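You operate a simulated robot arm through the tools that you are given. There is no shell and no other tool. Be economical: measure what you need, move in short steps, check, and stop when the job is done.

The job below is to be done with a simulated two-armed robot. You get a single attempt, and the scene is never put back.

## Task
Swap the thin roll on the tape reel for the grade on the tape card.
Fine: hold the reel while you pull the thin roll off, lay it in the return tray, and lock the width slider at the card's width.

It is judged by the outcome, as a careful person would: the job done as asked, and still so three seconds after it is handed in. It fails if anything else is knocked over, pushed out of place, dropped, spilled or broken.

## Robot
Two 7-joint arms with two-finger parallel grippers on one trunk, on a base that drives. Base frame: it is fixed to the floor where the robot stands at the start and does not move with it; the origin is under the middle of the robot, x ahead of it, y to its left, z up. Units: m, degrees, N and s.
The left shoulder is at the start at [0.07, 0.163, 1.22], the right one opposite. With the tool pointing down near the work surface each hand reaches from about 0.38 to 0.88 m from the robot's upright axis, wherever it stands, measured 20 degrees to its own side. Places, roughly: return tray [0.7, 0.2, 0.9]; width lock [0.7, 0.1, 0.9]; width slider [0.7, 0, 0.9]; tape card [0.4, 0.3, 0.8]; flange of the tape reel [0.5, 0, 0.9]. Payload 3.43 kg a hand.
Tool frame (each hand has its own): the origin (TCP) lies between the finger pads and is the grasp point; the fingertips stand 0.034 m ahead of it; z points along the fingers, y is the line along which they close. Largest opening 0.128 m; finger width 0.024, thickness 0.012; the body of the gripper, 0.048 by 0.13 m, starts 0.096 m behind the TCP.
Orientation is told as [roll, pitch, yaw] about the base's x, y, z axes, in that order, counted from this pose: with the fingers straight down and closing along the base's y, the tool's x points along the base's -x, its y along +y and its z along -z.

## Interface
- The arms move only by the tool drive_tool. It takes "left_deltas", "right_deltas" or both (then of equal length, played together; a hand with none holds still); each is a list of rows, each a list of 7 numbers: the turn, a rotation vector about the base's x, y, z in degrees, then the shift along the base's x, y, z in cm, then the closure in counts, from 0 (fully open) to 255 (shut). In form: [[ax, ay, az, tx, ty, tz, claw], ...]. A call has 1 to 10 rows; each row is the pose to reach, as a shift and turn from the pose commanded when the call began. Each row takes 0.2 s and may step no farther than 0.05 m and 8.6 degrees from the row before; otherwise, or with a gripper value out of range, the whole call is refused. Where a pose cannot be reached the arm comes as near as it can. A force on the tool above 40 N (or 10 N above the force at the start of the call, whichever is more), or a blocked arm, ends the call early, and 0.2 s more pass. Each finger travels about 0.153 m/s and halts on what it meets, pressing with about 32 N; the grip force reading is that of the motor and also rises with nothing between the fingers. The clock runs only during rows and for 0.2 s after the last one: add rows that repeat a pose to give the fingers time. The reply holds the time, the measured pose of the TCP, the force on the tool along the base axes, the opening and the grip force, in the units named above and with some noise.
- Cameras (640 x 400 px; columns grow to the right, rows downward): "scene" is now at [0.1305, 0.0182, 1.4353]; the picture's right is [0.21, -0.98, 0.00], its down [-0.66, -0.15, -0.73] and it looks along [0.72, 0.16, -0.68] (base axes); focal length 221 px, centre (320, 200). "left" rides on the left gripper at [0.076, 0.011, -0.16] in its tool frame; the picture's right is [-0.15, 0.99, 0.00], its down [-0.88, -0.13, -0.46] and it looks along [-0.45, -0.07, 0.89] (tool axes); focal length 234 px, centre (320, 200). "right" rides on the right gripper at [0.076, -0.011, -0.16] in its tool frame; the picture's right is [0.15, 0.99, 0.00], its down [-0.88, 0.13, -0.46] and it looks along [-0.45, 0.07, 0.89] (tool axes); focal length 234 px, centre (320, 200). There is no depth. A picture from a camera that has moved, and an enlarged one, comes with that camera's place and axes in the base frame and with its lens.
- grab_frame(camera): a new picture of that camera. It takes no simulated time.
- raise_lower(by): slides the trunk up (or, below 0, down) by that many m; the arms and the scene camera ride with it, the base frame stays. It gives what a move gives, with no picture.
- steer(legs): drives the robot by 1 to 6 legs, each [ahead, left, turn to the left] in m, m and degrees, along the robot's own axes; the way and the turn of a leg run together, so that a leg with both is an arc; at most 1.5 m and 180 degrees a leg. The arms and the cameras ride along, it lands a little off, and it stops where it bumps. It gives what a move gives.
- head_to(pan, tilt): turns the head with the scene camera to pan (to the left, within 86 degrees either way) and tilt (down, from -29 to 69), counted from straight ahead of the robot. It gives what a move gives.
- close_up(camera, box): a new picture of the part [left, top, right, bottom] of that camera's present view, enlarged. It takes no simulated time.
- hand_in(): hands the job in; it is judged then, once.

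Work in short steps. Places have to be worked out from the pictures, the camera data and where the tool is seen: move nearer, look again, correct. Check each grasp and each placing, and mend what went wrong. You have 120 turns and 92 pictures in all, those below and enlarged ones among them. Open the grippers and draw the arms clear of the work before you hand the job in, unless the task says otherwise; then end with one line.

The tools are called after "Emit:" as name(argument=value, ...) on one line, values as JSON. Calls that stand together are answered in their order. drive_tool: Moves the arms, as the interface text tells. Its arguments: {"type":"object","properties":{"left_deltas":{"type":"array"},"right_deltas":{"type":"array"}},"required":[]} The other tools are called the same way: raise_lower (by) slides the trunk up or down; steer (legs) drives the base; head_to (pan, tilt) turns the head that bears the scene camera; grab_frame (camera) takes a picture; close_up (camera, box) takes an enlarged picture of a part of a camera's view; hand_in () hands the job in.

At the start:

```text
time: 0.0
left_position: [0.5239, 0.442, 1.1776]
left_ee_rot: [0.0, 0.1, 0.0]
left_force: [0.4, -0.8, -0.5]
left_finger_gap: 0.128
left_grasp_force: 0.1
right_position: [0.5102, -0.1051, 1.268]
right_ee_rot: [0.0, 0.0, 0.0]
right_force: [0.6, 0.2, -0.5]
right_finger_gap: 0.128
right_grasp_force: 0.1
trunk travel left (down, up): [-0.7, 0.24]
robot x, y, heading: [-0.0004, 0.0018, 0.0]
head pan, tilt: [12.4, 42.9]
```

scene: 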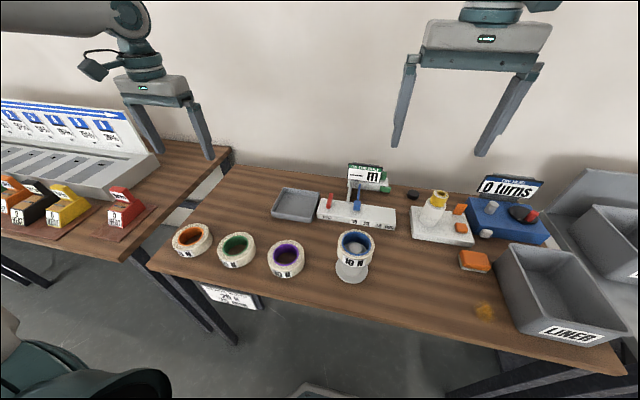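
right: 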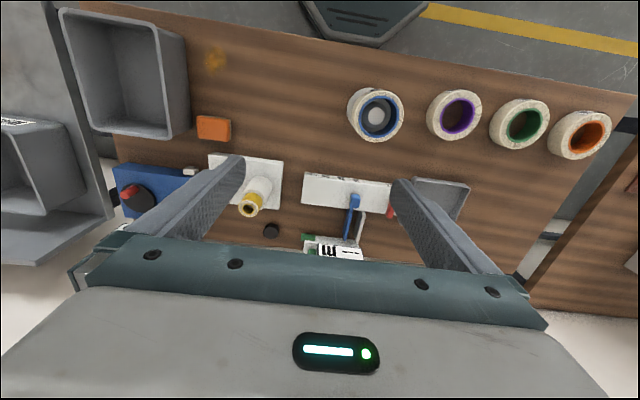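
left: 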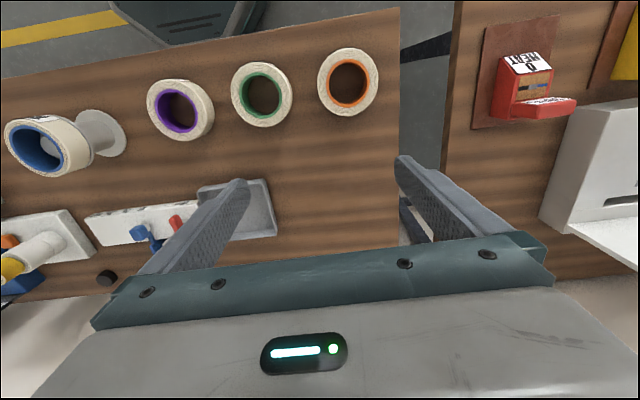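

The card hangs on the front edge of the table; I zoom in on the card, the rolls and the slider fixture.

Emit:
close_up(camera="scene", box=[160, 210, 400, 360])

Emit:
close_up(camera="scene", box=[260, 150, 420, 250])

```text
2.67 times, centred on (280, 285) of scene
camera zoom: at [0.1305, 0.0182, 1.4353], right [0.21, -0.98, 0.0], down [-0.66, -0.15, -0.73], along [0.72, 0.16, -0.68], focal length 590 px, centre (427, -27)
```

zoom: 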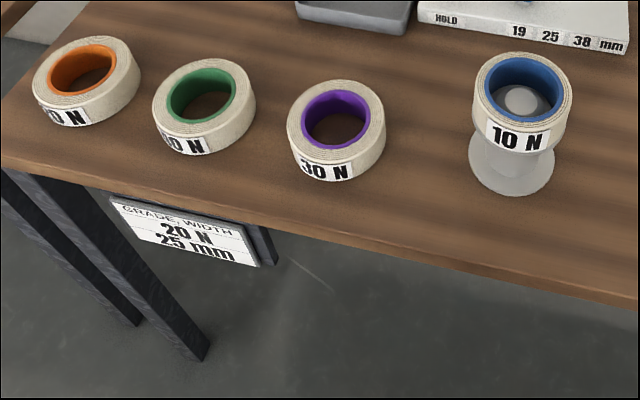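

```text
4.00 times, centred on (340, 200) of scene
camera zoom: at [0.1305, 0.0182, 1.4353], right [0.21, -0.98, 0.0], down [-0.66, -0.15, -0.73], along [0.72, 0.16, -0.68], focal length 884 px, centre (240, 200)
```

zoom: 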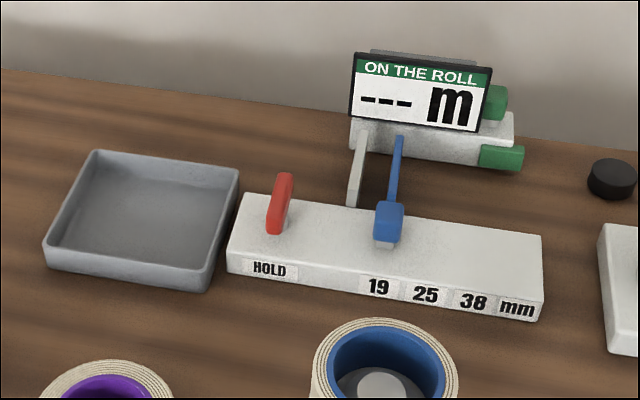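

The card says 20 N and 25 mm. I zoom tighter on the orange and green rolls' labels.

Emit:
close_up(camera="scene", box=[165, 220, 261, 280])

Emit:
close_up(camera="left", box=[0, 180, 280, 300])

```text
6.67 times, centred on (213, 250) of scene
camera zoom: at [0.1305, 0.0182, 1.4353], right [0.21, -0.98, 0.0], down [-0.66, -0.15, -0.73], along [0.72, 0.16, -0.68], focal length 1474 px, centre (1033, -133)
```

zoom: 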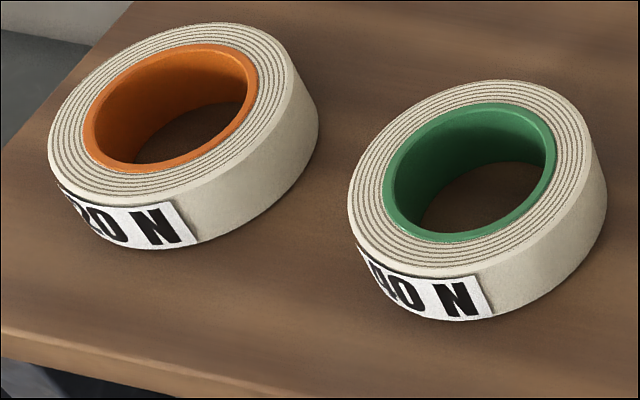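

```text
2.29 times, centred on (140, 240) of left
camera zoom: at [0.4483, 0.452, 1.3361], right [0.15, 0.99, 0.0], down [0.88, -0.13, 0.46], along [0.45, -0.07, -0.89], focal length 535 px, centre (731, 109)
```

zoom: 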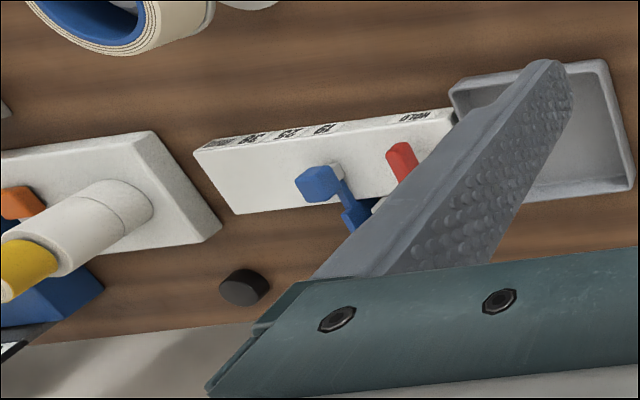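

Orange looks like 20 and green 40, but the first digit is hidden. I pull the left hand back and tilt its camera to look at the labels from the front-left.

Emit:
drive_tool(left_deltas=[[0, -8, 0, -4, 1, 0, 0], [0, -16, 0, -8, 2, 0, 0], [0, -24, 0, -12, 3, 0, 0], [0, -30, 0, -16, 4, 0, 0], [0, -36, 0, -18, 5, 0, 0]])

Emit:
grab_frame(camera="left")

```text
time: 1.2
left_position: [0.3386, 0.4925, 1.1595]
left_ee_rot: [-0.1, -32.3, 0.0]
left_force: [0.0, -0.7, 3.6]
left_finger_gap: 0.1279
left_grasp_force: 0.0
right_position: [0.509, -0.1061, 1.2694]
right_ee_rot: [0.0, 0.0, 0.1]
right_force: [0.7, -0.1, 0.2]
right_finger_gap: 0.128
right_grasp_force: 0.0
trunk travel left (down, up): [-0.7, 0.24]
robot x, y, heading: [-0.0037, -0.0043, 0.2]
head pan, tilt: [12.4, 42.9]
```

```text
84 pictures are left
camera left: at [0.1898, 0.5036, 1.2525], right [0.12, 0.99, 0.08], down [0.5, -0.13, 0.86], along [0.86, -0.07, -0.51], focal length 234 px, centre (320, 200)
```

left: 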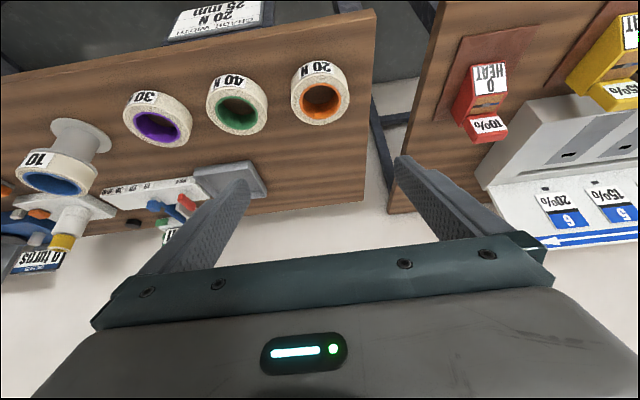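

Orange is the 20 N roll (green 40, purple 30). Now I look closely at the reel and at the slider.

Emit:
close_up(camera="scene", box=[307, 215, 403, 295])

Emit:
close_up(camera="left", box=[0, 100, 160, 220])

Emit:
close_up(camera="right", box=[310, 60, 470, 160])

```text
5.00 times, centred on (355, 255) of scene
camera zoom: at [0.128, 0.0189, 1.4355], right [0.21, -0.98, 0.0], down [-0.66, -0.15, -0.73], along [0.72, 0.16, -0.68], focal length 1105 px, centre (145, -75)
```

zoom: 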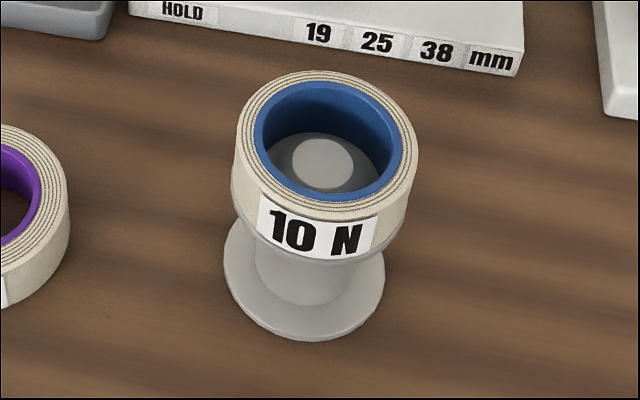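

```text
3.33 times, centred on (80, 160) of left
camera zoom: at [0.1898, 0.5036, 1.2525], right [0.12, 0.99, 0.08], down [0.5, -0.13, 0.86], along [0.86, -0.07, -0.51], focal length 781 px, centre (1120, 333)
```

zoom: 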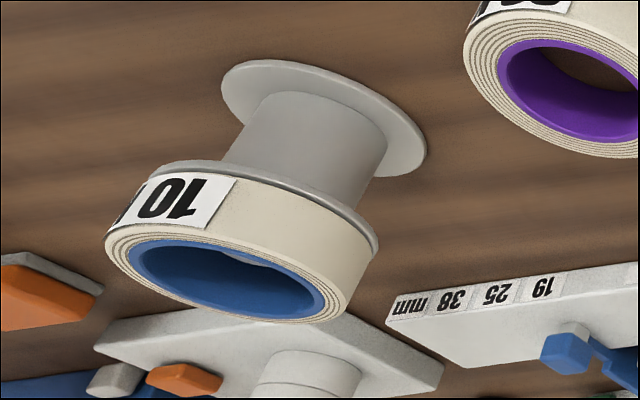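

```text
4.00 times, centred on (390, 110) of right
camera zoom: at [0.4331, -0.1154, 1.4303], right [-0.15, 0.99, 0.0], down [0.88, 0.13, 0.46], along [0.45, 0.07, -0.89], focal length 937 px, centre (40, 560)
```

zoom: 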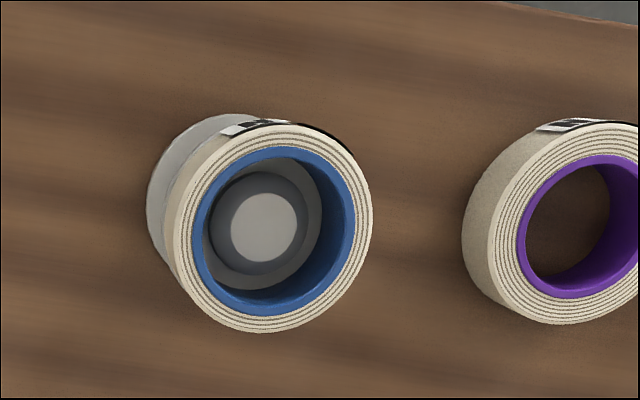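

The reel's axis is near (0.475, 0.001); the roll (≈0.09 m across) sits on an upper flange with its top near z 0.98, above a ≈0.055 m neck. I'll hold the neck with the right hand held horizontally, coming from the front-right; first I turn that hand forward while high up.

Emit:
drive_tool(right_deltas=[[0, -8.4, 0, -2, -2, -2, 0], [0, -16.8, 0, -4, -4, -4, 0], [0, -25, 0, -6, -6, -6, 0], [0, -33.4, 0, -8, -8, -8, 0], [0, -41.8, 0, -9, -10, -10, 0], [0, -50, 0, -10, -11, -11, 0], [0, -58, 0, -11, -12, -12, 0], [0, -66, 0, -12, -12, -12, 0], [0, -74, 0, -13, -12, -12, 0], [0, -78, 0, -13, -12, -12, 0]])

```text
time: 3.4
left_position: [0.3461, 0.4962, 1.1747]
left_ee_rot: [-0.4, -35.9, 0.1]
left_force: [0.0, 0.6, -0.9]
left_finger_gap: 0.1281
left_grasp_force: 0.0
right_position: [0.569, -0.079, 1.1825]
right_ee_rot: [-0.5, -77.7, 0.4]
right_force: [0.0, 0.0, -1.3]
right_finger_gap: 0.1279
right_grasp_force: 0.1
right hand out of reach, approached as far as the arm can: row 4, 5, 6, 7, 8, 9, 10
trunk travel left (down, up): [-0.7, 0.24]
robot x, y, heading: [-0.0003, 0.0041, -0.3]
head pan, tilt: [12.4, 42.9]
```

The arm can't fold that far back with the fingers level. I yaw the hand to the left and see where it gets.

Emit:
drive_tool(right_deltas=[[0, 0, 8.5, 1, -1, 0, 0], [0, 0, 17, 2, -2, 0, 0], [0, 0, 25.5, 3, -3, 0, 0], [0, 0, 34, 4, -4, 0, 0], [0, 0, 42, 4, -4, 0, 0], [0, 0, 50, 4, -4, 0, 0], [0, 0, 55, 4, -4, 0, 0]])

```text
time: 5.0
left_position: [0.3443, 0.4955, 1.1773]
left_ee_rot: [-0.2, -35.9, 0.1]
left_force: [-1.1, 0.1, -0.3]
left_finger_gap: 0.1279
left_grasp_force: 0.1
right_position: [0.6099, -0.1214, 1.1805]
right_ee_rot: [-0.3, -78.0, 55.2]
right_force: [-0.2, 0.5, 0.7]
right_finger_gap: 0.1283
right_grasp_force: 0.2
right hand out of reach, approached as far as the arm can: row 1, 2
trunk travel left (down, up): [-0.7, 0.24]
robot x, y, heading: [-0.0031, -0.0024, 0.3]
head pan, tilt: [12.4, 42.9]
```

Now reachable; I bring the hand back to in front-right of the reel, still high.

Emit:
drive_tool(right_deltas=[[0, 0, 0, -4, -0.8, -1, 0], [0, 0, 0, -8, -1.6, -2, 0], [0, 0, 0, -12, -2.4, -4, 0], [0, 0, 0, -16, -3.2, -6, 0], [0, 0, 0, -20, -4, -8, 0], [0, 0, 0, -22, -4, -10, 0]])

Emit:
grab_frame(camera="scene")

```text
time: 6.4
left_position: [0.3458, 0.4931, 1.1771]
left_ee_rot: [-0.1, -36.0, 0.0]
left_force: [-0.4, -0.3, 0.4]
left_finger_gap: 0.1281
left_grasp_force: 0.0
right_position: [0.4483, -0.2017, 1.0512]
right_ee_rot: [0.1, -78.2, 55.1]
right_force: [0.4, 1.0, -0.3]
right_finger_gap: 0.1281
right_grasp_force: 0.0
right hand out of reach, approached as far as the arm can: row 3, 4, 5, 6
trunk travel left (down, up): [-0.7, 0.24]
robot x, y, heading: [-0.0009, 0.0026, 0.1]
head pan, tilt: [12.4, 42.9]
```

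```text
80 pictures are left
camera scene: at [0.1307, 0.0183, 1.4351], right [0.21, -0.98, 0.0], down [-0.66, -0.15, -0.73], along [0.72, 0.16, -0.68], focal length 221 px, centre (320, 200)
```

scene: 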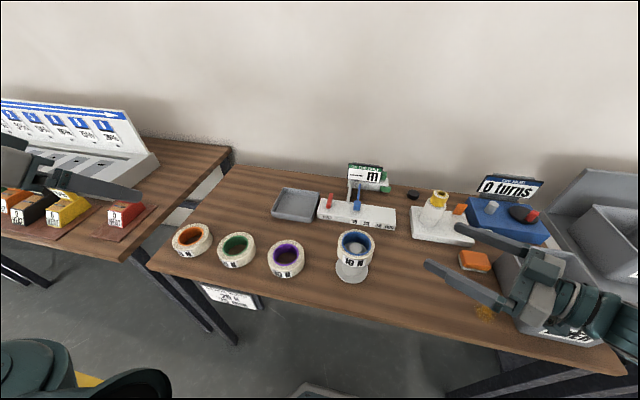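

The wrist would come down close to the liner bin at this yaw. I back the base off 0.2 m so the right arm can come in straighter.

Emit:
steer(legs=[[-0.2, 0, 0]])

```text
time: 8.0
left_position: [0.1444, 0.4918, 1.1771]
left_ee_rot: [0.0, -36.1, -0.2]
left_force: [0.5, 0.4, 0.0]
left_finger_gap: 0.1279
left_grasp_force: 0.1
right_position: [0.2452, -0.2031, 1.0521]
right_ee_rot: [0.2, -78.1, 54.7]
right_force: [0.2, -0.4, 0.1]
right_finger_gap: 0.1279
right_grasp_force: 0.0
trunk travel left (down, up): [-0.7, 0.24]
robot x, y, heading: [-0.2007, 0.001, -0.1]
head pan, tilt: [12.4, 42.9]
```

Now I yaw the hand back to about 25° and bring it to the pre-grasp point 0.13 m before the neck at z ≈ 0.905.

Emit:
drive_tool(right_deltas=[[0, 0, -8, 2.5, 3.7, 0, 0], [0, 0, -16, 5, 7.5, 0, 0], [0, 0, -24, 8, 11, -1, 0], [0, 0, -30, 11, 14.9, -3, 0], [0, 0, -30, 11, 14.9, -7, 0], [0, 0, -30, 11, 14.9, -11, 0], [0, 0, -30, 11, 14.9, -14.7, 0], [0, 0, -30, 11, 14.9, -14.7, 0]])

Emit:
grab_frame(camera="scene")

Emit:
grab_frame(camera="right")

```text
refused: row 4 steps farther than a row can; nothing moved
```

```text
79 pictures are left
camera scene: at [-0.0717, 0.0179, 1.4353], right [0.21, -0.98, 0.0], down [-0.67, -0.14, -0.73], along [0.72, 0.15, -0.68], focal length 221 px, centre (320, 200)
```

scene: 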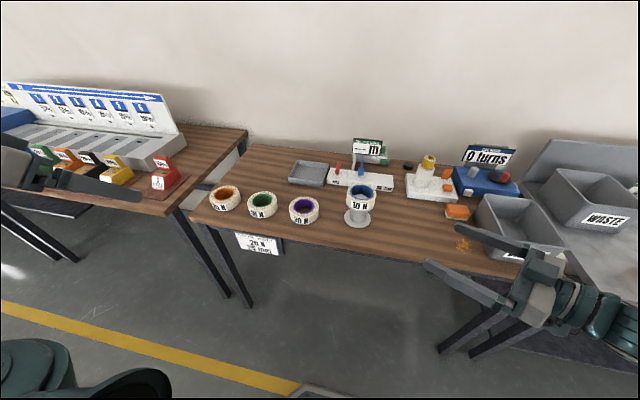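

```text
78 pictures are left
camera right: at [0.156, -0.3499, 1.0123], right [-0.83, 0.54, -0.14], down [-0.26, -0.14, 0.96], along [0.5, 0.83, 0.26], focal length 234 px, centre (320, 200)
```

right: 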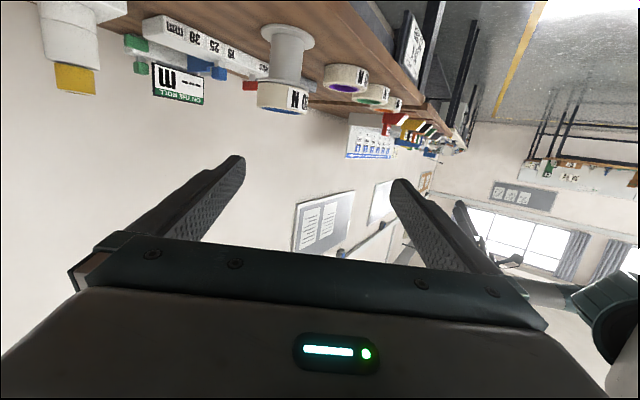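

The reel's neck spans about z 0.857–0.94. The camera pod hangs under the hand, so I'll use a slightly steeper tilt; first yaw and move across with shorter steps.

Emit:
drive_tool(right_deltas=[[0, 0, -8, 2, 3, 0, 0], [0, 0, -16, 4.5, 6.5, 0, 0], [0, 0, -24, 7, 9.5, -1, 0], [0, 0, -30, 9, 12.5, -2, 0], [0, 0, -30, 11, 14.9, -4, 0], [0, 0, -30, 11, 14.9, -8, 0]])

Emit:
drive_tool(right_deltas=[[-2.1, 4.5, 0, 0, 0, -2, 0], [-4.2, 9.1, 0, 0, 0, -4, 0], [-4.2, 9.1, 0, 0, 0, -6, 0], [-4.2, 9.1, 0, 0, 0, -6, 0]])

Emit:
grab_frame(camera="right")

Emit:
close_up(camera="scene", box=[280, 160, 440, 260])

```text
time: 9.4
left_position: [0.1425, 0.4895, 1.1795]
left_ee_rot: [0.2, -36.1, -0.3]
left_force: [-0.2, -0.7, 0.9]
left_finger_gap: 0.1278
left_grasp_force: 0.1
right_position: [0.3686, -0.1085, 0.9863]
right_ee_rot: [5.6, -77.7, 21.6]
right_force: [0.2, -0.1, 0.0]
right_finger_gap: 0.1281
right_grasp_force: 0.0
right hand out of reach, approached as far as the arm can: row 1, 2, 3, 4, 5, 6
trunk travel left (down, up): [-0.7, 0.24]
robot x, y, heading: [-0.2041, -0.005, -0.4]
head pan, tilt: [12.4, 42.9]
```

```text
time: 10.4
left_position: [0.1448, 0.4925, 1.1768]
left_ee_rot: [0.0, -36.0, -0.3]
left_force: [-0.3, 0.5, -0.8]
left_finger_gap: 0.128
left_grasp_force: 0.0
right_position: [0.3706, -0.1262, 0.918]
right_ee_rot: [1.0, -67.9, 24.4]
right_force: [-0.4, 0.3, -0.3]
right_finger_gap: 0.1279
right_grasp_force: 0.1
right hand out of reach, approached as far as the arm can: row 1, 2, 3, 4
trunk travel left (down, up): [-0.7, 0.24]
robot x, y, heading: [-0.2023, 0.0004, -0.4]
head pan, tilt: [12.4, 42.9]
```

```text
77 pictures are left
camera right: at [0.217, -0.2109, 0.9085], right [-0.47, 0.87, -0.13], down [-0.13, 0.07, 0.99], along [0.87, 0.49, 0.08], focal length 234 px, centre (320, 200)
```

right: 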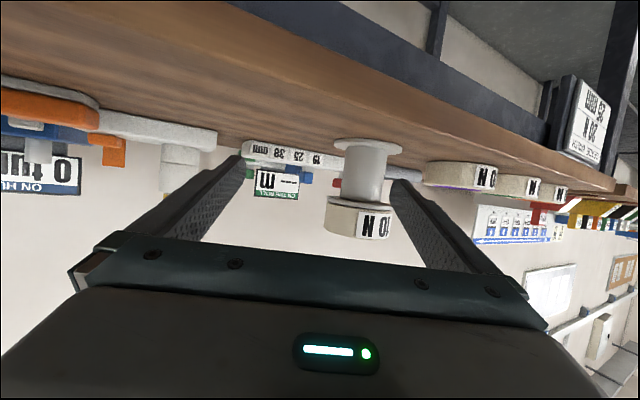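

```text
4.00 times, centred on (360, 210) of scene
camera zoom: at [-0.0714, 0.0183, 1.4353], right [0.21, -0.98, 0.0], down [-0.67, -0.14, -0.73], along [0.72, 0.15, -0.68], focal length 884 px, centre (160, 160)
```

zoom: 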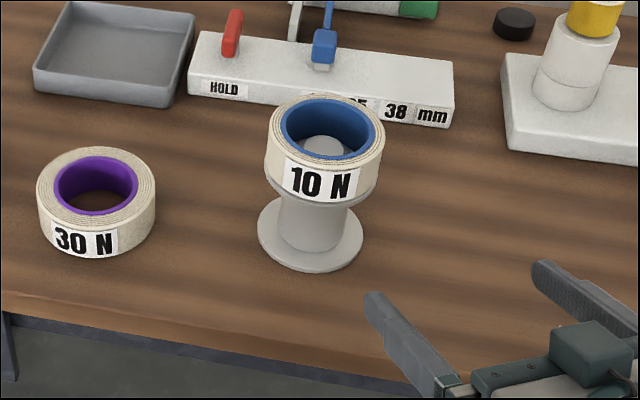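

The hand is at (0.371, -0.126), and the neck lies at bearing ≈51° from there. I yaw the hand to that bearing and lower to z 0.895.

Emit:
drive_tool(right_deltas=[[0, 0, 8, 0, 0, 0, 0], [0, 0, 16, 0, 0, 0, 0], [0, 0, 24, 0, 0, -1, 0], [0, 0, 26.5, 0, 0, -2.3, 0], [0, 0, 26.5, 0, 0, -2.3, 0]])

Emit:
grab_frame(camera="right")

Emit:
close_up(camera="scene", box=[280, 160, 520, 310])

```text
time: 11.6
left_position: [0.1437, 0.4919, 1.1766]
left_ee_rot: [0.0, -36.0, -0.1]
left_force: [1.3, 0.3, -0.3]
left_finger_gap: 0.1281
left_grasp_force: 0.0
right_position: [0.3707, -0.1265, 0.8943]
right_ee_rot: [0.2, -68.0, 51.2]
right_force: [0.1, -0.2, -0.1]
right_finger_gap: 0.128
right_grasp_force: 0.1
trunk travel left (down, up): [-0.7, 0.24]
robot x, y, heading: [-0.202, 0.001, 0.0]
head pan, tilt: [12.4, 42.9]
```

```text
75 pictures are left
camera right: at [0.27, -0.2705, 0.8851], right [-0.81, 0.57, -0.13], down [-0.16, 0.01, 0.99], along [0.57, 0.82, 0.09], focal length 234 px, centre (320, 200)
```

right: 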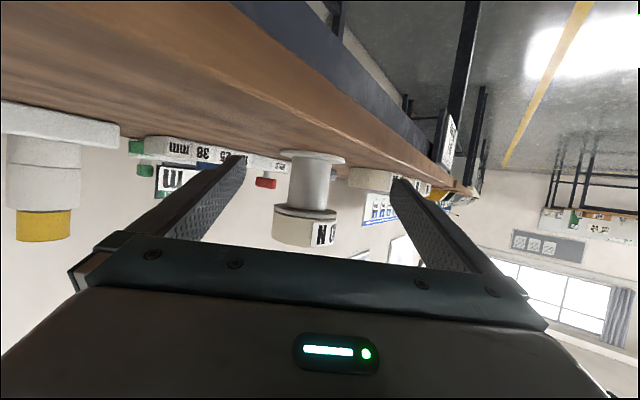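

```text
2.67 times, centred on (400, 235) of scene
camera zoom: at [-0.072, 0.0182, 1.4354], right [0.21, -0.98, 0.0], down [-0.67, -0.14, -0.73], along [0.72, 0.15, -0.68], focal length 590 px, centre (107, 107)
```

zoom: 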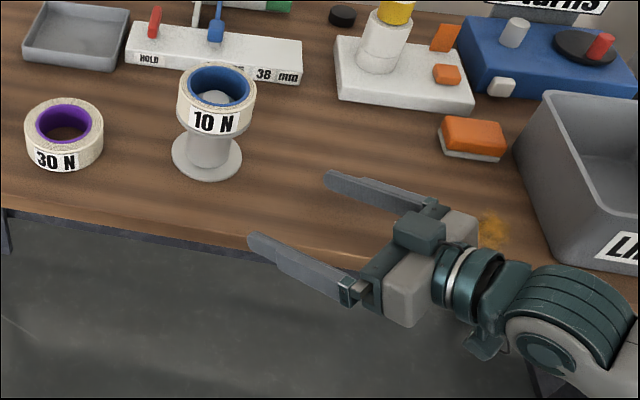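

Aligned: neck spans z ≈ 0.857–0.929 at (0.474, 0.001). I advance straight onto it with a slight drop.

Emit:
drive_tool(right_deltas=[[0, 0, 0, 0, 0, -0.5, 0], [0, 0, 0, 2.6, 3.2, -0.5, 0], [0, 0, 0, 5.2, 6.4, -0.5, 0], [0, 0, 0, 7.8, 9.6, -0.5, 0], [0, 0, 0, 10.3, 12.7, -0.5, 0], [0, 0, 0, 10.3, 12.7, -0.5, 0]])

Emit:
grab_frame(camera="right")

Emit:
close_up(camera="scene", box=[310, 165, 430, 245])

```text
time: 13.0
left_position: [0.1444, 0.4921, 1.1775]
left_ee_rot: [0.0, -36.0, -0.1]
left_force: [0.4, 0.4, -0.2]
left_finger_gap: 0.1283
left_grasp_force: 0.1
right_position: [0.4732, 0.0009, 0.8884]
right_ee_rot: [0.2, -68.1, 51.3]
right_force: [0.4, -0.3, 1.0]
right_finger_gap: 0.1278
right_grasp_force: 0.0
trunk travel left (down, up): [-0.7, 0.24]
robot x, y, heading: [-0.2006, 0.0004, -0.2]
head pan, tilt: [12.4, 42.9]
```

```text
73 pictures are left
camera right: at [0.3728, -0.1428, 0.8794], right [-0.81, 0.57, -0.13], down [-0.16, 0.01, 0.99], along [0.57, 0.82, 0.09], focal length 234 px, centre (320, 200)
```

right: 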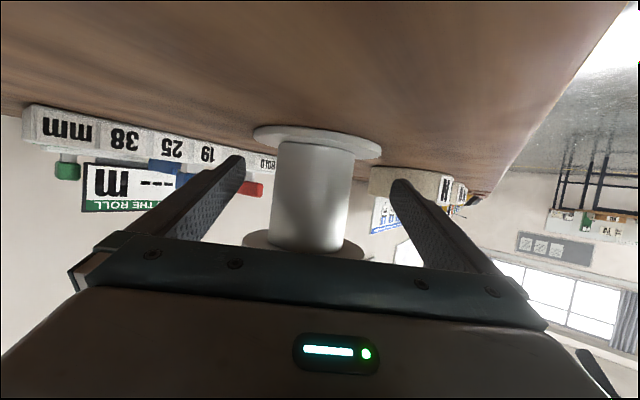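

```text
5.00 times, centred on (370, 205) of scene
camera zoom: at [-0.0725, 0.017, 1.4354], right [0.21, -0.98, 0.0], down [-0.66, -0.14, -0.73], along [0.72, 0.15, -0.68], focal length 1105 px, centre (70, 175)
```

zoom: 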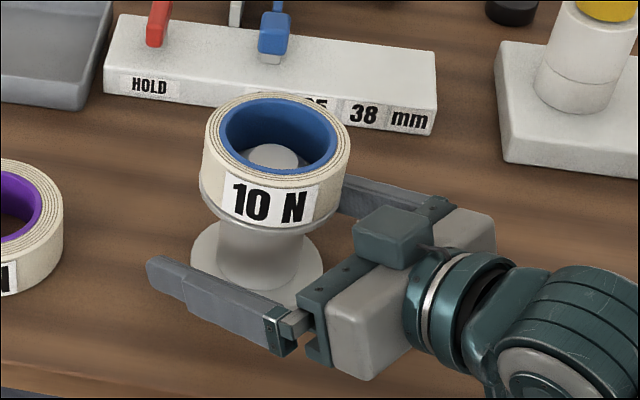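

Fingers straddle the neck, offset about 3 mm; I nudge and close on it.

Emit:
drive_tool(right_deltas=[[0, 0, 0, 0.2, -0.15, 0, 60], [0, 0, 0, 0.2, -0.15, 0, 110], [0, 0, 0, 0.2, -0.15, 0, 160], [0, 0, 0, 0.2, -0.15, 0, 200], [0, 0, 0, 0.2, -0.15, 0, 255], [0, 0, 0, 0.2, -0.15, 0, 255]])

Emit:
grab_frame(camera="right")

```text
time: 14.4
left_position: [0.1437, 0.4922, 1.1779]
left_ee_rot: [-0.1, -36.0, -0.3]
left_force: [-0.4, 0.3, 0.0]
left_finger_gap: 0.128
left_grasp_force: 0.0
right_position: [0.4763, 0.0002, 0.8887]
right_ee_rot: [0.1, -68.1, 51.3]
right_force: [0.3, -2.1, 2.0]
right_finger_gap: 0.0566
right_grasp_force: 31.6
trunk travel left (down, up): [-0.7, 0.24]
robot x, y, heading: [-0.2002, 0.0002, -0.2]
head pan, tilt: [12.4, 42.9]
```

```text
71 pictures are left
camera right: at [0.3755, -0.1449, 0.8796], right [-0.81, 0.57, -0.14], down [-0.16, 0.01, 0.99], along [0.57, 0.82, 0.09], focal length 234 px, centre (320, 200)
```

right: 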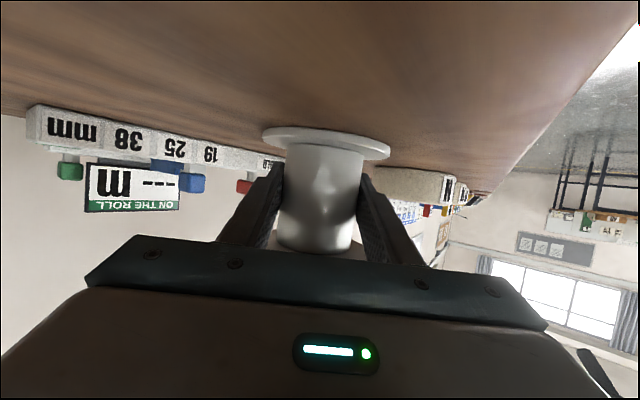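

The reel is held firmly (gap 0.057). Now I bring the left hand upright and over the reel.

Emit:
drive_tool(left_deltas=[[0, 8, 0, 3, -2, 0, 0], [0, 16, 0, 6, -5, 0, 0], [0, 24, 0, 9, -9, 0, 0], [0, 31, 0, 12, -13, 0, 0], [0, 36, 0, 15, -17, 0, 0], [0, 36, 0, 18, -21, 0, 0], [0, 36, 0, 21, -25, 0, 0], [0, 36, 0, 24, -29, 0, 0], [0, 36, 0, 27, -33, 0, 0], [0, 36, 0, 29, -37, 0, 0]])

Emit:
drive_tool(left_deltas=[[0, 0, 0, 2, -4, 0, 0], [0, 0, 0, 4, -8, -1, 0], [0, 0, 0, 4.2, -12, -3, 0], [0, 0, 0, 4.2, -12, -5, 0], [0, 0, 0, 4.2, -12, -5, 0]])

Emit:
grab_frame(camera="left")

```text
time: 16.6
left_position: [0.4059, 0.1718, 1.1788]
left_ee_rot: [-0.3, -0.1, -0.1]
left_force: [-0.6, 0.2, 0.9]
left_finger_gap: 0.1281
left_grasp_force: 0.0
left hand out of reach, approached as far as the arm can: row 9, 10
right_position: [0.4751, -0.0004, 0.8885]
right_ee_rot: [0.1, -68.0, 51.4]
right_force: [3.2, 2.2, 1.0]
right_finger_gap: 0.0568
right_grasp_force: 31.3
trunk travel left (down, up): [-0.7, 0.24]
robot x, y, heading: [-0.2049, 0.0017, -0.1]
head pan, tilt: [12.4, 42.9]
```

```text
time: 17.8
left_position: [0.3881, 0.1561, 1.1323]
left_ee_rot: [-0.2, -0.1, -0.2]
left_force: [0.2, 0.7, -0.3]
left_finger_gap: 0.1278
left_grasp_force: 0.1
left hand out of reach, approached as far as the arm can: row 1, 2, 3, 4, 5
right_position: [0.4763, 0.0011, 0.8889]
right_ee_rot: [0.2, -68.0, 51.2]
right_force: [2.5, 1.5, 2.5]
right_finger_gap: 0.0568
right_grasp_force: 32.2
trunk travel left (down, up): [-0.7, 0.24]
robot x, y, heading: [-0.2017, 0.0018, -0.2]
head pan, tilt: [12.4, 42.9]
```

```text
70 pictures are left
camera left: at [0.3131, 0.166, 1.2917], right [0.15, 0.99, 0.0], down [0.88, -0.13, 0.46], along [0.45, -0.07, -0.89], focal length 234 px, centre (320, 200)
```

left: 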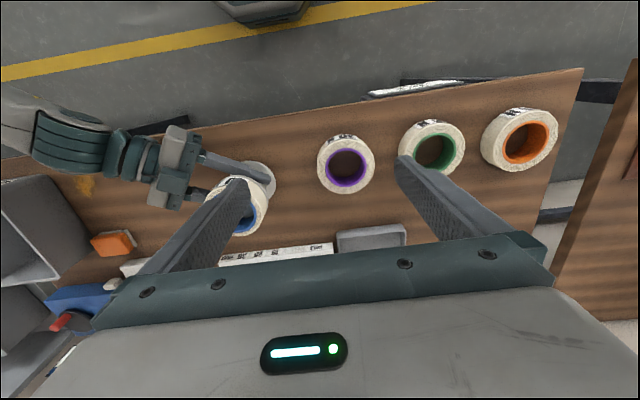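

The left arm stalled at (0.39, 0.16). I try going farther forward first, then across.

Emit:
drive_tool(left_deltas=[[0, 0, 0, 3, 1, 0, 0], [0, 0, 0, 6, 2, 0, 0], [0, 0, 0, 10, 2, 0, 0], [0, 0, 0, 14, 1, 0, 0], [0, 0, 0, 14, -3, 0, 0], [0, 0, 0, 13, -7, 0, 0], [0, 0, 0, 11, -11, 0, 0], [0, 0, 0, 9, -15, 0, 0]])

```text
time: 19.6
left_position: [0.402, 0.1641, 1.1322]
left_ee_rot: [-0.2, -0.1, -0.1]
left_force: [0.9, 0.4, 0.0]
left_finger_gap: 0.1283
left_grasp_force: 0.0
left hand out of reach, approached as far as the arm can: row 1, 2, 3, 4, 5, 6, 7, 8
right_position: [0.4748, -0.0004, 0.8882]
right_ee_rot: [0.1, -68.0, 51.3]
right_force: [-1.6, -2.1, 3.0]
right_finger_gap: 0.0566
right_grasp_force: 32.0
trunk travel left (down, up): [-0.7, 0.24]
robot x, y, heading: [-0.2015, 0.0022, -0.2]
head pan, tilt: [12.4, 42.9]
```

Possibly too high for that reach; I lower the left hand to z ≈ 1.05 and try again.

Emit:
drive_tool(left_deltas=[[0, 0, 0, 0, 0, -4, 0], [0, 0, 0, 0, 0, -8, 0], [0, 0, 0, 2, -3, -8, 0], [0, 0, 0, 4, -6, -8, 0], [0, 0, 0, 5.5, -9, -8, 0]])

```text
time: 20.8
left_position: [0.399, 0.1666, 1.0667]
left_ee_rot: [-0.2, -0.1, -0.1]
left_force: [-0.6, 0.2, 0.1]
left_finger_gap: 0.1281
left_grasp_force: 0.0
left hand out of reach, approached as far as the arm can: row 2, 3, 4, 5
right_position: [0.4754, -0.0007, 0.888]
right_ee_rot: [0.0, -68.0, 51.3]
right_force: [-0.9, -2.1, 2.9]
right_finger_gap: 0.0565
right_grasp_force: 31.7
trunk travel left (down, up): [-0.7, 0.24]
robot x, y, heading: [-0.2018, -0.0005, -0.3]
head pan, tilt: [12.4, 42.9]
```

The arm seems to be in a bad joint configuration; I look at it.

Emit:
grab_frame(camera="scene")

```text
69 pictures are left
camera scene: at [-0.0721, 0.0178, 1.4354], right [0.21, -0.98, 0.0], down [-0.66, -0.14, -0.73], along [0.72, 0.15, -0.68], focal length 221 px, centre (320, 200)
```

scene: 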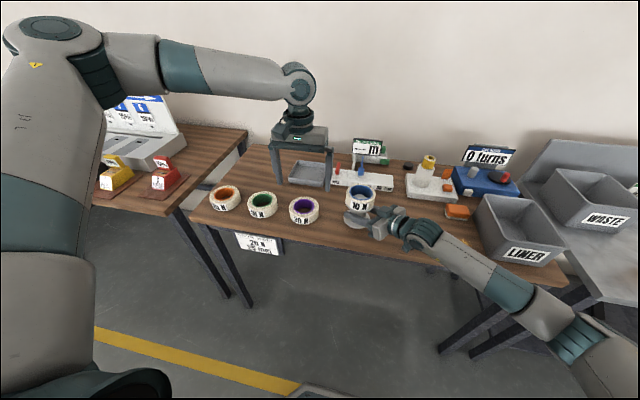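

The elbow is bent and high, so it's likely a wrist joint limit from keeping yaw 0 while reaching across. I yaw the left hand clockwise while moving.

Emit:
drive_tool(left_deltas=[[0, 0, -8, 0, 0, 0, 0], [0, 0, -16, 0, 0, 0, 0], [0, 0, -24, 0, 0, 0, 0], [0, 0, -30, 2, -4, 0, 0], [0, 0, -30, 4, -8, 0, 0]])

```text
time: 22.0
left_position: [0.3923, 0.1619, 1.0752]
left_ee_rot: [-0.3, -0.1, -30.3]
left_force: [0.2, -0.9, -0.2]
left_finger_gap: 0.128
left_grasp_force: 0.0
left hand out of reach, approached as far as the arm can: row 4, 5
right_position: [0.4755, 0.0008, 0.8885]
right_ee_rot: [0.1, -68.0, 51.2]
right_force: [-1.4, -1.2, 1.6]
right_finger_gap: 0.0567
right_grasp_force: 32.1
trunk travel left (down, up): [-0.7, 0.24]
robot x, y, heading: [-0.2019, 0.0006, 0.1]
head pan, tilt: [12.4, 42.9]
```

Not yaw. I return towards the starting relative pose, lower there, and re-approach from outside.

Emit:
drive_tool(left_deltas=[[0, 0, 8, -1, 4, 1, 0], [0, 0, 16, -2, 8, 2, 0], [0, 0, 24, -3, 12, 3, 0], [0, 0, 30, -4, 16, 4, 0], [0, 0, 30, -5, 20, 4, 0], [0, 0, 30, -6, 24, 4, 0], [0, 0, 30, -6, 26, 0, 0], [0, 0, 30, -4, 26, -4, 0]])

Emit:
drive_tool(left_deltas=[[0, 0, 0, 4, -1, 0, 0], [0, 0, 0, 8, -2, 0, 0], [0, 0, 0, 12, -3, 0, 0], [0, 0, 0, 16, -4, 0, 0]])

Emit:
grab_frame(camera="scene")

```text
time: 23.8
left_position: [0.356, 0.4217, 1.032]
left_ee_rot: [-0.1, 0.0, 0.0]
left_force: [0.0, 0.1, -0.7]
left_finger_gap: 0.1281
left_grasp_force: 0.0
right_position: [0.4754, -0.0006, 0.8884]
right_ee_rot: [0.2, -68.1, 51.3]
right_force: [1.7, 2.2, 2.6]
right_finger_gap: 0.0567
right_grasp_force: 31.5
trunk travel left (down, up): [-0.7, 0.24]
robot x, y, heading: [-0.2021, 0.0052, 0.0]
head pan, tilt: [12.4, 42.9]
```

```text
time: 24.8
left_position: [0.5153, 0.3784, 1.0324]
left_ee_rot: [0.0, 0.1, -0.1]
left_force: [0.1, -0.8, 0.3]
left_finger_gap: 0.128
left_grasp_force: 0.0
right_position: [0.4759, -0.0005, 0.8887]
right_ee_rot: [0.2, -68.1, 51.2]
right_force: [1.4, 2.4, 2.4]
right_finger_gap: 0.0566
right_grasp_force: 31.8
trunk travel left (down, up): [-0.7, 0.24]
robot x, y, heading: [-0.2017, -0.0004, -0.0]
head pan, tilt: [12.4, 42.9]
```

```text
68 pictures are left
camera scene: at [-0.0711, 0.0173, 1.4353], right [0.21, -0.98, 0.0], down [-0.67, -0.14, -0.73], along [0.72, 0.16, -0.68], focal length 221 px, centre (320, 200)
```

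scene: 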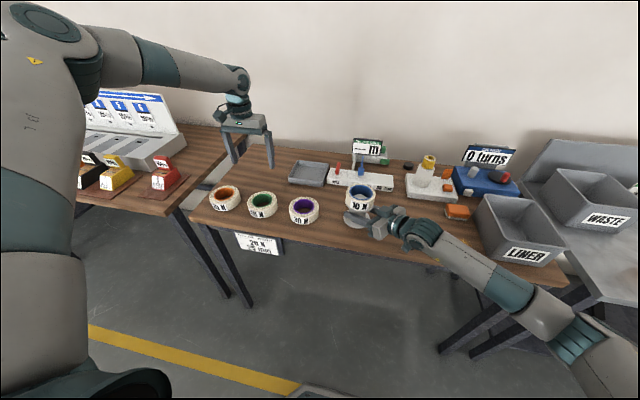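

Forward reach is fine now. I sweep in −y at x ≈ 0.5.

Emit:
drive_tool(left_deltas=[[0, 0, 0, 0, -4, 1, 0], [0, 0, 0, 0, -8, 1.5, 0], [0, 0, 0, -1, -12, 1.5, 0], [0, 0, 0, -1, -16, 1.5, 0], [0, 0, 0, -2, -20, 1.5, 0], [0, 0, 0, -2, -24, 1.5, 0]])

```text
time: 26.2
left_position: [0.447, 0.2064, 1.061]
left_ee_rot: [-0.2, -0.1, 0.0]
left_force: [-0.1, 0.5, -0.1]
left_finger_gap: 0.1278
left_grasp_force: 0.1
left hand out of reach, approached as far as the arm can: row 3, 4, 5, 6
right_position: [0.4757, -0.0006, 0.8885]
right_ee_rot: [0.2, -68.0, 51.3]
right_force: [-1.3, 0.0, 3.6]
right_finger_gap: 0.0568
right_grasp_force: 31.6
trunk travel left (down, up): [-0.7, 0.24]
robot x, y, heading: [-0.2006, -0.0015, -0.6]
head pan, tilt: [12.4, 42.9]
```

The left arm has a limit when reaching across at this base pose. I'll release the reel, withdraw the right hand, and turn the base right so the reel lies on the left arm's side.

Emit:
drive_tool(right_deltas=[[0, 0, 0, 0, 0, 0, 150], [0, 0, 0, 0, 0, 0, 60], [0, 0, 0, 0, 0, 0, 0], [0, 0, 0, 0, 0, 0, 0], [0, 0, 0, -2.6, -3.2, 0, 0], [0, 0, 0, -5.2, -6.4, 0, 0], [0, 0, 0, -7.8, -9.6, 0.3, 0], [0, 0, 0, -10.4, -12.8, 3, 0], [0, 0, 0, -10.4, -12.8, 7, 0], [0, 0, 0, -10.4, -12.8, 10, 0]], left_deltas=[[0, 0, 0, 0, 3, 0, 0], [0, 0, 0, -1, 6, 0, 0], [0, 0, 0, -3, 9, 0, 0], [0, 0, 0, -5, 12, 1, 0], [0, 0, 0, -7, 14, 2, 0], [0, 0, 0, -8, 15, 3, 0], [0, 0, 0, -8, 15, 3, 0], [0, 0, 0, -8, 15, 3, 0], [0, 0, 0, -8, 15, 3, 0], [0, 0, 0, -8, 15, 3, 0]])

Emit:
grab_frame(camera="scene")

```text
time: 28.4
left_position: [0.3674, 0.3554, 1.0904]
left_ee_rot: [-0.1, 0.0, -0.1]
left_force: [0.3, 0.0, -0.3]
left_finger_gap: 0.1283
left_grasp_force: 0.1
right_position: [0.3727, -0.129, 0.9912]
right_ee_rot: [0.3, -68.0, 51.1]
right_force: [0.3, -0.2, -0.3]
right_finger_gap: 0.1279
right_grasp_force: 0.0
trunk travel left (down, up): [-0.7, 0.24]
robot x, y, heading: [-0.2029, 0.0001, -0.4]
head pan, tilt: [12.4, 42.9]
```

```text
67 pictures are left
camera scene: at [-0.0718, 0.0179, 1.4353], right [0.21, -0.98, 0.0], down [-0.67, -0.14, -0.73], along [0.72, 0.15, -0.68], focal length 221 px, centre (320, 200)
```

scene: 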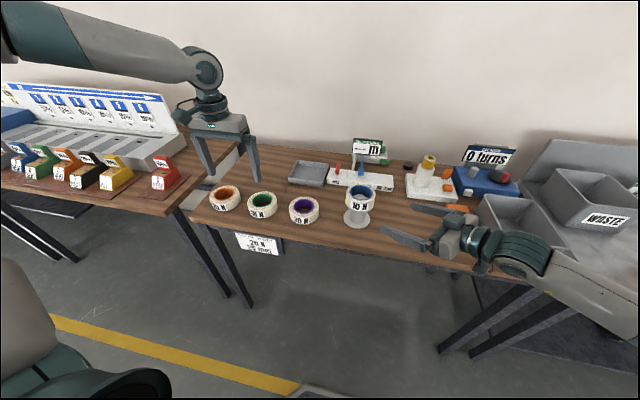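

Both hands are clear. I turn the base 25° right and pan the head back toward the table.

Emit:
steer(legs=[[0, 0, -25]])

Emit:
head_to(pan=30, tilt=42)

Emit:
grab_frame(camera="scene")

```text
time: 30.1
left_position: [0.4637, 0.0801, 1.0916]
left_ee_rot: [-0.1, 0.0, -25.2]
left_force: [0.1, 0.3, 0.1]
left_finger_gap: 0.1279
left_grasp_force: 0.0
right_position: [0.2643, -0.3601, 0.9897]
right_ee_rot: [0.1, -68.0, 26.0]
right_force: [0.7, 0.2, -0.1]
right_finger_gap: 0.1279
right_grasp_force: 0.1
trunk travel left (down, up): [-0.7, 0.24]
robot x, y, heading: [-0.2035, -0.0017, -25.4]
head pan, tilt: [12.4, 42.9]
```

```text
time: 30.9
left_position: [0.4645, 0.079, 1.0908]
left_ee_rot: [0.0, 0.0, -25.3]
left_force: [-0.4, 0.3, -0.7]
left_finger_gap: 0.1278
left_grasp_force: 0.0
right_position: [0.2647, -0.3615, 0.9903]
right_ee_rot: [0.2, -68.0, 26.1]
right_force: [0.4, 0.5, -0.4]
right_finger_gap: 0.1279
right_grasp_force: 0.0
trunk travel left (down, up): [-0.7, 0.24]
robot x, y, heading: [-0.2031, -0.0006, -25.5]
head pan, tilt: [30.0, 42.0]
```

```text
66 pictures are left
camera scene: at [-0.0742, -0.0139, 1.4366], right [0.08, -1.0, 0.0], down [-0.67, -0.05, -0.74], along [0.74, 0.06, -0.67], focal length 221 px, centre (320, 200)
```

scene: 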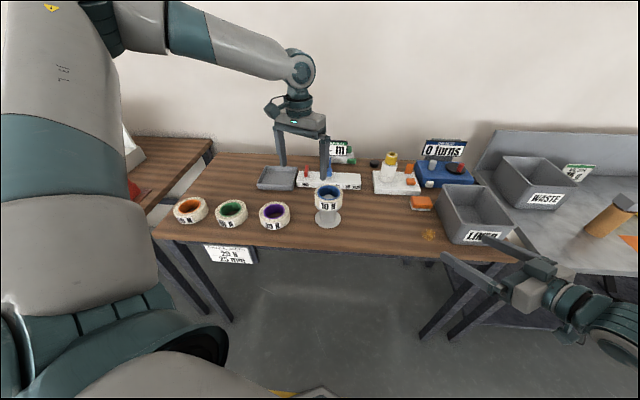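

I check the left hand reaches over the reel now.

Emit:
drive_tool(left_deltas=[[0, 0, 0, 0.5, -3, 0, 0], [0, 0, 0, 1, -6, 0, 0], [0, 0, 0, 1.2, -7.9, 0, 0], [0, 0, 0, 1.2, -7.9, -2, 0], [0, 0, 0, 1.2, -7.9, -2, 0]])

Emit:
grab_frame(camera="left")

```text
time: 32.1
left_position: [0.4762, 0.0024, 1.0713]
left_ee_rot: [-0.1, 0.0, -25.2]
left_force: [-0.4, -0.7, -0.3]
left_finger_gap: 0.1276
left_grasp_force: 0.0
right_position: [0.2639, -0.3613, 0.9901]
right_ee_rot: [0.2, -68.1, 26.2]
right_force: [-0.2, 0.1, 0.0]
right_finger_gap: 0.128
right_grasp_force: 0.2
trunk travel left (down, up): [-0.7, 0.24]
robot x, y, heading: [-0.2003, 0.0022, -25.4]
head pan, tilt: [30.0, 42.0]
```

```text
65 pictures are left
camera left: at [0.4127, 0.0434, 1.2304], right [0.55, 0.83, 0.0], down [0.74, -0.49, 0.46], along [0.38, -0.25, -0.89], focal length 234 px, centre (320, 200)
```

left: 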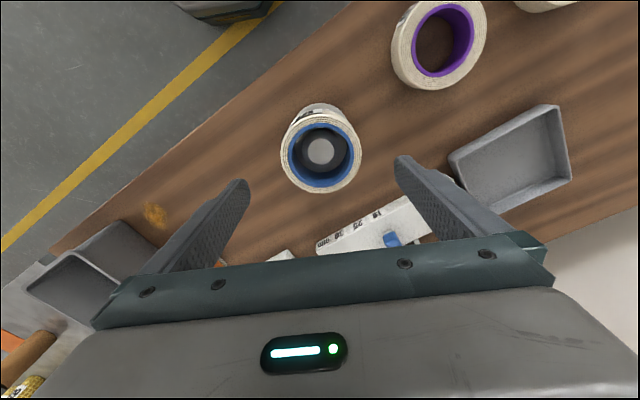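

The left hand is over the roll (centre ≈ (0.474, 0.004)). Now the right hand to its pre-grasp, yaw ≈ 40°.

Emit:
drive_tool(right_deltas=[[0, 0, 4, 1.2, 4, 0, 0], [0, 0, 8, 2.4, 8, 0, 0], [0, 0, 12, 3.6, 12, 0, 0], [0, 0, 14, 4.8, 16, 0, 0], [0, 0, 14, 6, 20, 0, 0], [0, 0, 14, 7, 23.5, 0, 0], [0, 0, 14, 8, 25.5, -3, 0], [0, 0, 14, 8, 25.5, -7, 0], [0, 0, 14, 8, 25.5, -10.1, 0], [0, 0, 14, 8, 25.5, -10.1, 0]])

Emit:
grab_frame(camera="right")

```text
time: 34.3
left_position: [0.4779, 0.0018, 1.0717]
left_ee_rot: [-0.1, 0.0, -25.2]
left_force: [0.0, 0.3, -0.5]
left_finger_gap: 0.128
left_grasp_force: 0.1
right_position: [0.3442, -0.1067, 0.8907]
right_ee_rot: [0.2, -68.0, 40.1]
right_force: [0.2, 0.1, 0.7]
right_finger_gap: 0.1284
right_grasp_force: 0.1
trunk travel left (down, up): [-0.7, 0.24]
robot x, y, heading: [-0.206, -0.0006, -25.1]
head pan, tilt: [30.0, 42.0]
```

```text
64 pictures are left
camera right: at [0.2178, -0.2281, 0.8818], right [-0.68, 0.72, -0.13], down [-0.15, 0.04, 0.99], along [0.71, 0.69, 0.09], focal length 234 px, centre (320, 200)
```

right: 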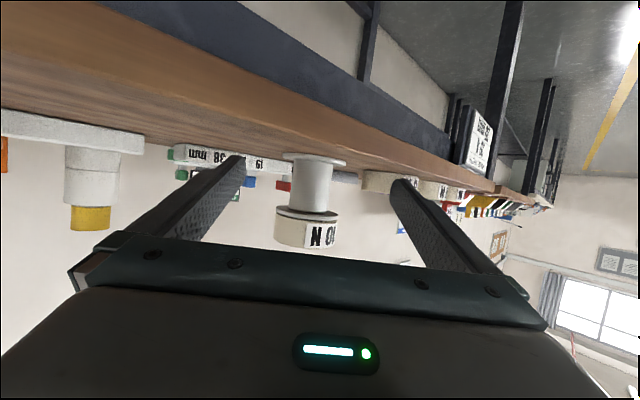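

Aligned again; advance onto the neck and close gently in one go.

Emit:
drive_tool(right_deltas=[[0, 0, 0, 3.3, 2.7, -0.1, 0], [0, 0, 0, 6.6, 5.4, -0.1, 0], [0, 0, 0, 10, 8.1, -0.1, 0], [0, 0, 0, 13.3, 10.8, -0.1, 0], [0, 0, 0, 13.3, 10.8, -0.1, 60], [0, 0, 0, 13.3, 10.8, -0.1, 110], [0, 0, 0, 13.3, 10.8, -0.1, 160], [0, 0, 0, 13.3, 10.8, -0.1, 200], [0, 0, 0, 13.3, 10.8, -0.1, 255], [0, 0, 0, 13.3, 10.8, -0.1, 255]])

Emit:
grab_frame(camera="right")

Emit:
grab_frame(camera="left")

```text
time: 36.5
left_position: [0.4763, 0.002, 1.072]
left_ee_rot: [-0.2, 0.0, -25.2]
left_force: [-0.7, -0.5, 0.0]
left_finger_gap: 0.128
left_grasp_force: 0.1
right_position: [0.4786, 0.003, 0.888]
right_ee_rot: [0.2, -68.2, 40.2]
right_force: [2.3, -1.5, 2.9]
right_finger_gap: 0.0569
right_grasp_force: 32.3
trunk travel left (down, up): [-0.7, 0.24]
robot x, y, heading: [-0.2013, -0.0, -25.3]
head pan, tilt: [30.0, 42.0]
```

```text
63 pictures are left
camera right: at [0.3512, -0.1188, 0.8784], right [-0.68, 0.72, -0.14], down [-0.16, 0.04, 0.99], along [0.71, 0.69, 0.09], focal length 234 px, centre (320, 200)
```

right: 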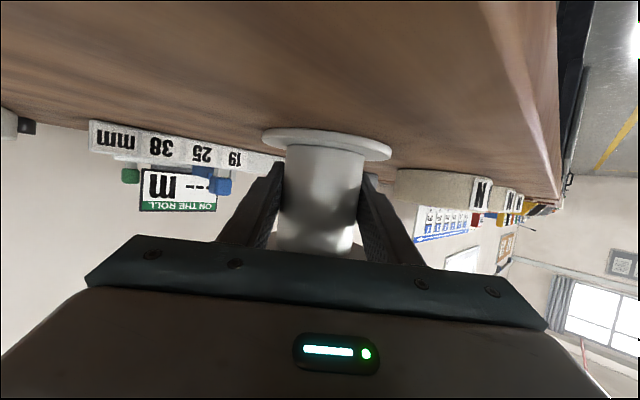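

```text
62 pictures are left
camera left: at [0.4133, 0.0433, 1.2303], right [0.55, 0.83, 0.0], down [0.74, -0.49, 0.46], along [0.38, -0.25, -0.89], focal length 234 px, centre (320, 200)
```

left: 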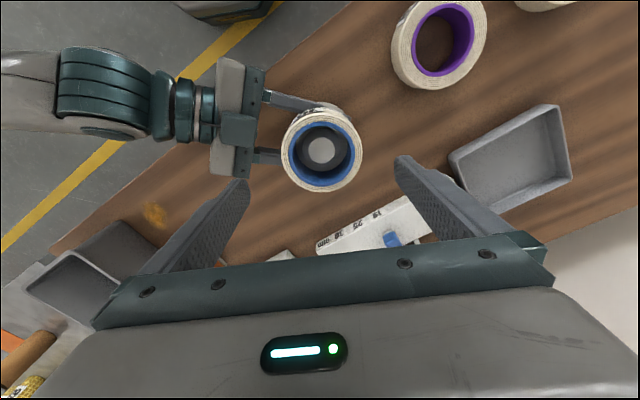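

Reel held. The left hand, slightly pre-closed, descends over the roll and closes on its rim.

Emit:
drive_tool(left_deltas=[[0, 0, 0, -0.1, 0.3, -2, 40], [0, 0, 0, -0.1, 0.3, -4, 40], [0, 0, 0, -0.1, 0.3, -6, 40], [0, 0, 0, -0.1, 0.3, -8, 40], [0, 0, 0, -0.1, 0.3, -9.2, 40], [0, 0, 0, -0.1, 0.3, -9.2, 40]])

Emit:
grab_frame(camera="left")

Emit:
close_up(camera="scene", box=[260, 150, 400, 240])

```text
time: 37.9
left_position: [0.4762, 0.0052, 0.9797]
left_ee_rot: [-0.1, 0.0, -25.1]
left_force: [-0.3, 0.4, 0.2]
left_finger_gap: 0.108
left_grasp_force: 0.1
right_position: [0.4779, 0.0028, 0.8887]
right_ee_rot: [0.2, -68.2, 40.2]
right_force: [2.4, -1.8, 4.5]
right_finger_gap: 0.0568
right_grasp_force: 32.0
trunk travel left (down, up): [-0.7, 0.24]
robot x, y, heading: [-0.2032, 0.0021, -25.4]
head pan, tilt: [30.0, 42.0]
```

```text
61 pictures are left
camera left: at [0.4117, 0.0473, 1.1388], right [0.55, 0.83, 0.0], down [0.74, -0.49, 0.46], along [0.38, -0.25, -0.89], focal length 234 px, centre (320, 200)
```

left: 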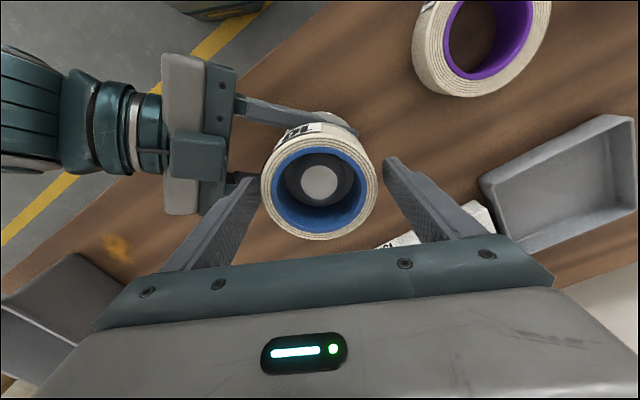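

```text
4.44 times, centred on (330, 195) of scene
camera zoom: at [-0.0744, -0.014, 1.4366], right [0.08, -1.0, 0.0], down [-0.67, -0.05, -0.74], along [0.74, 0.06, -0.67], focal length 982 px, centre (276, 222)
```

zoom: 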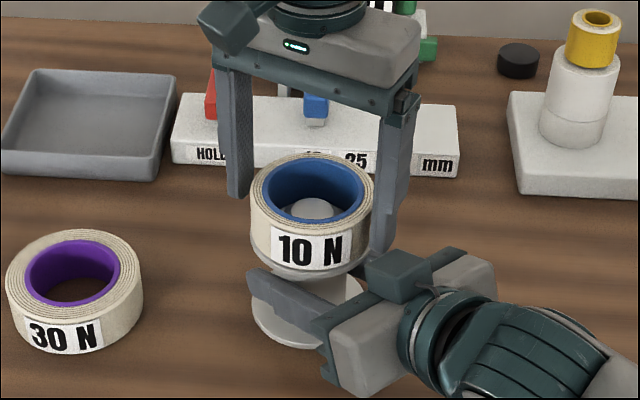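

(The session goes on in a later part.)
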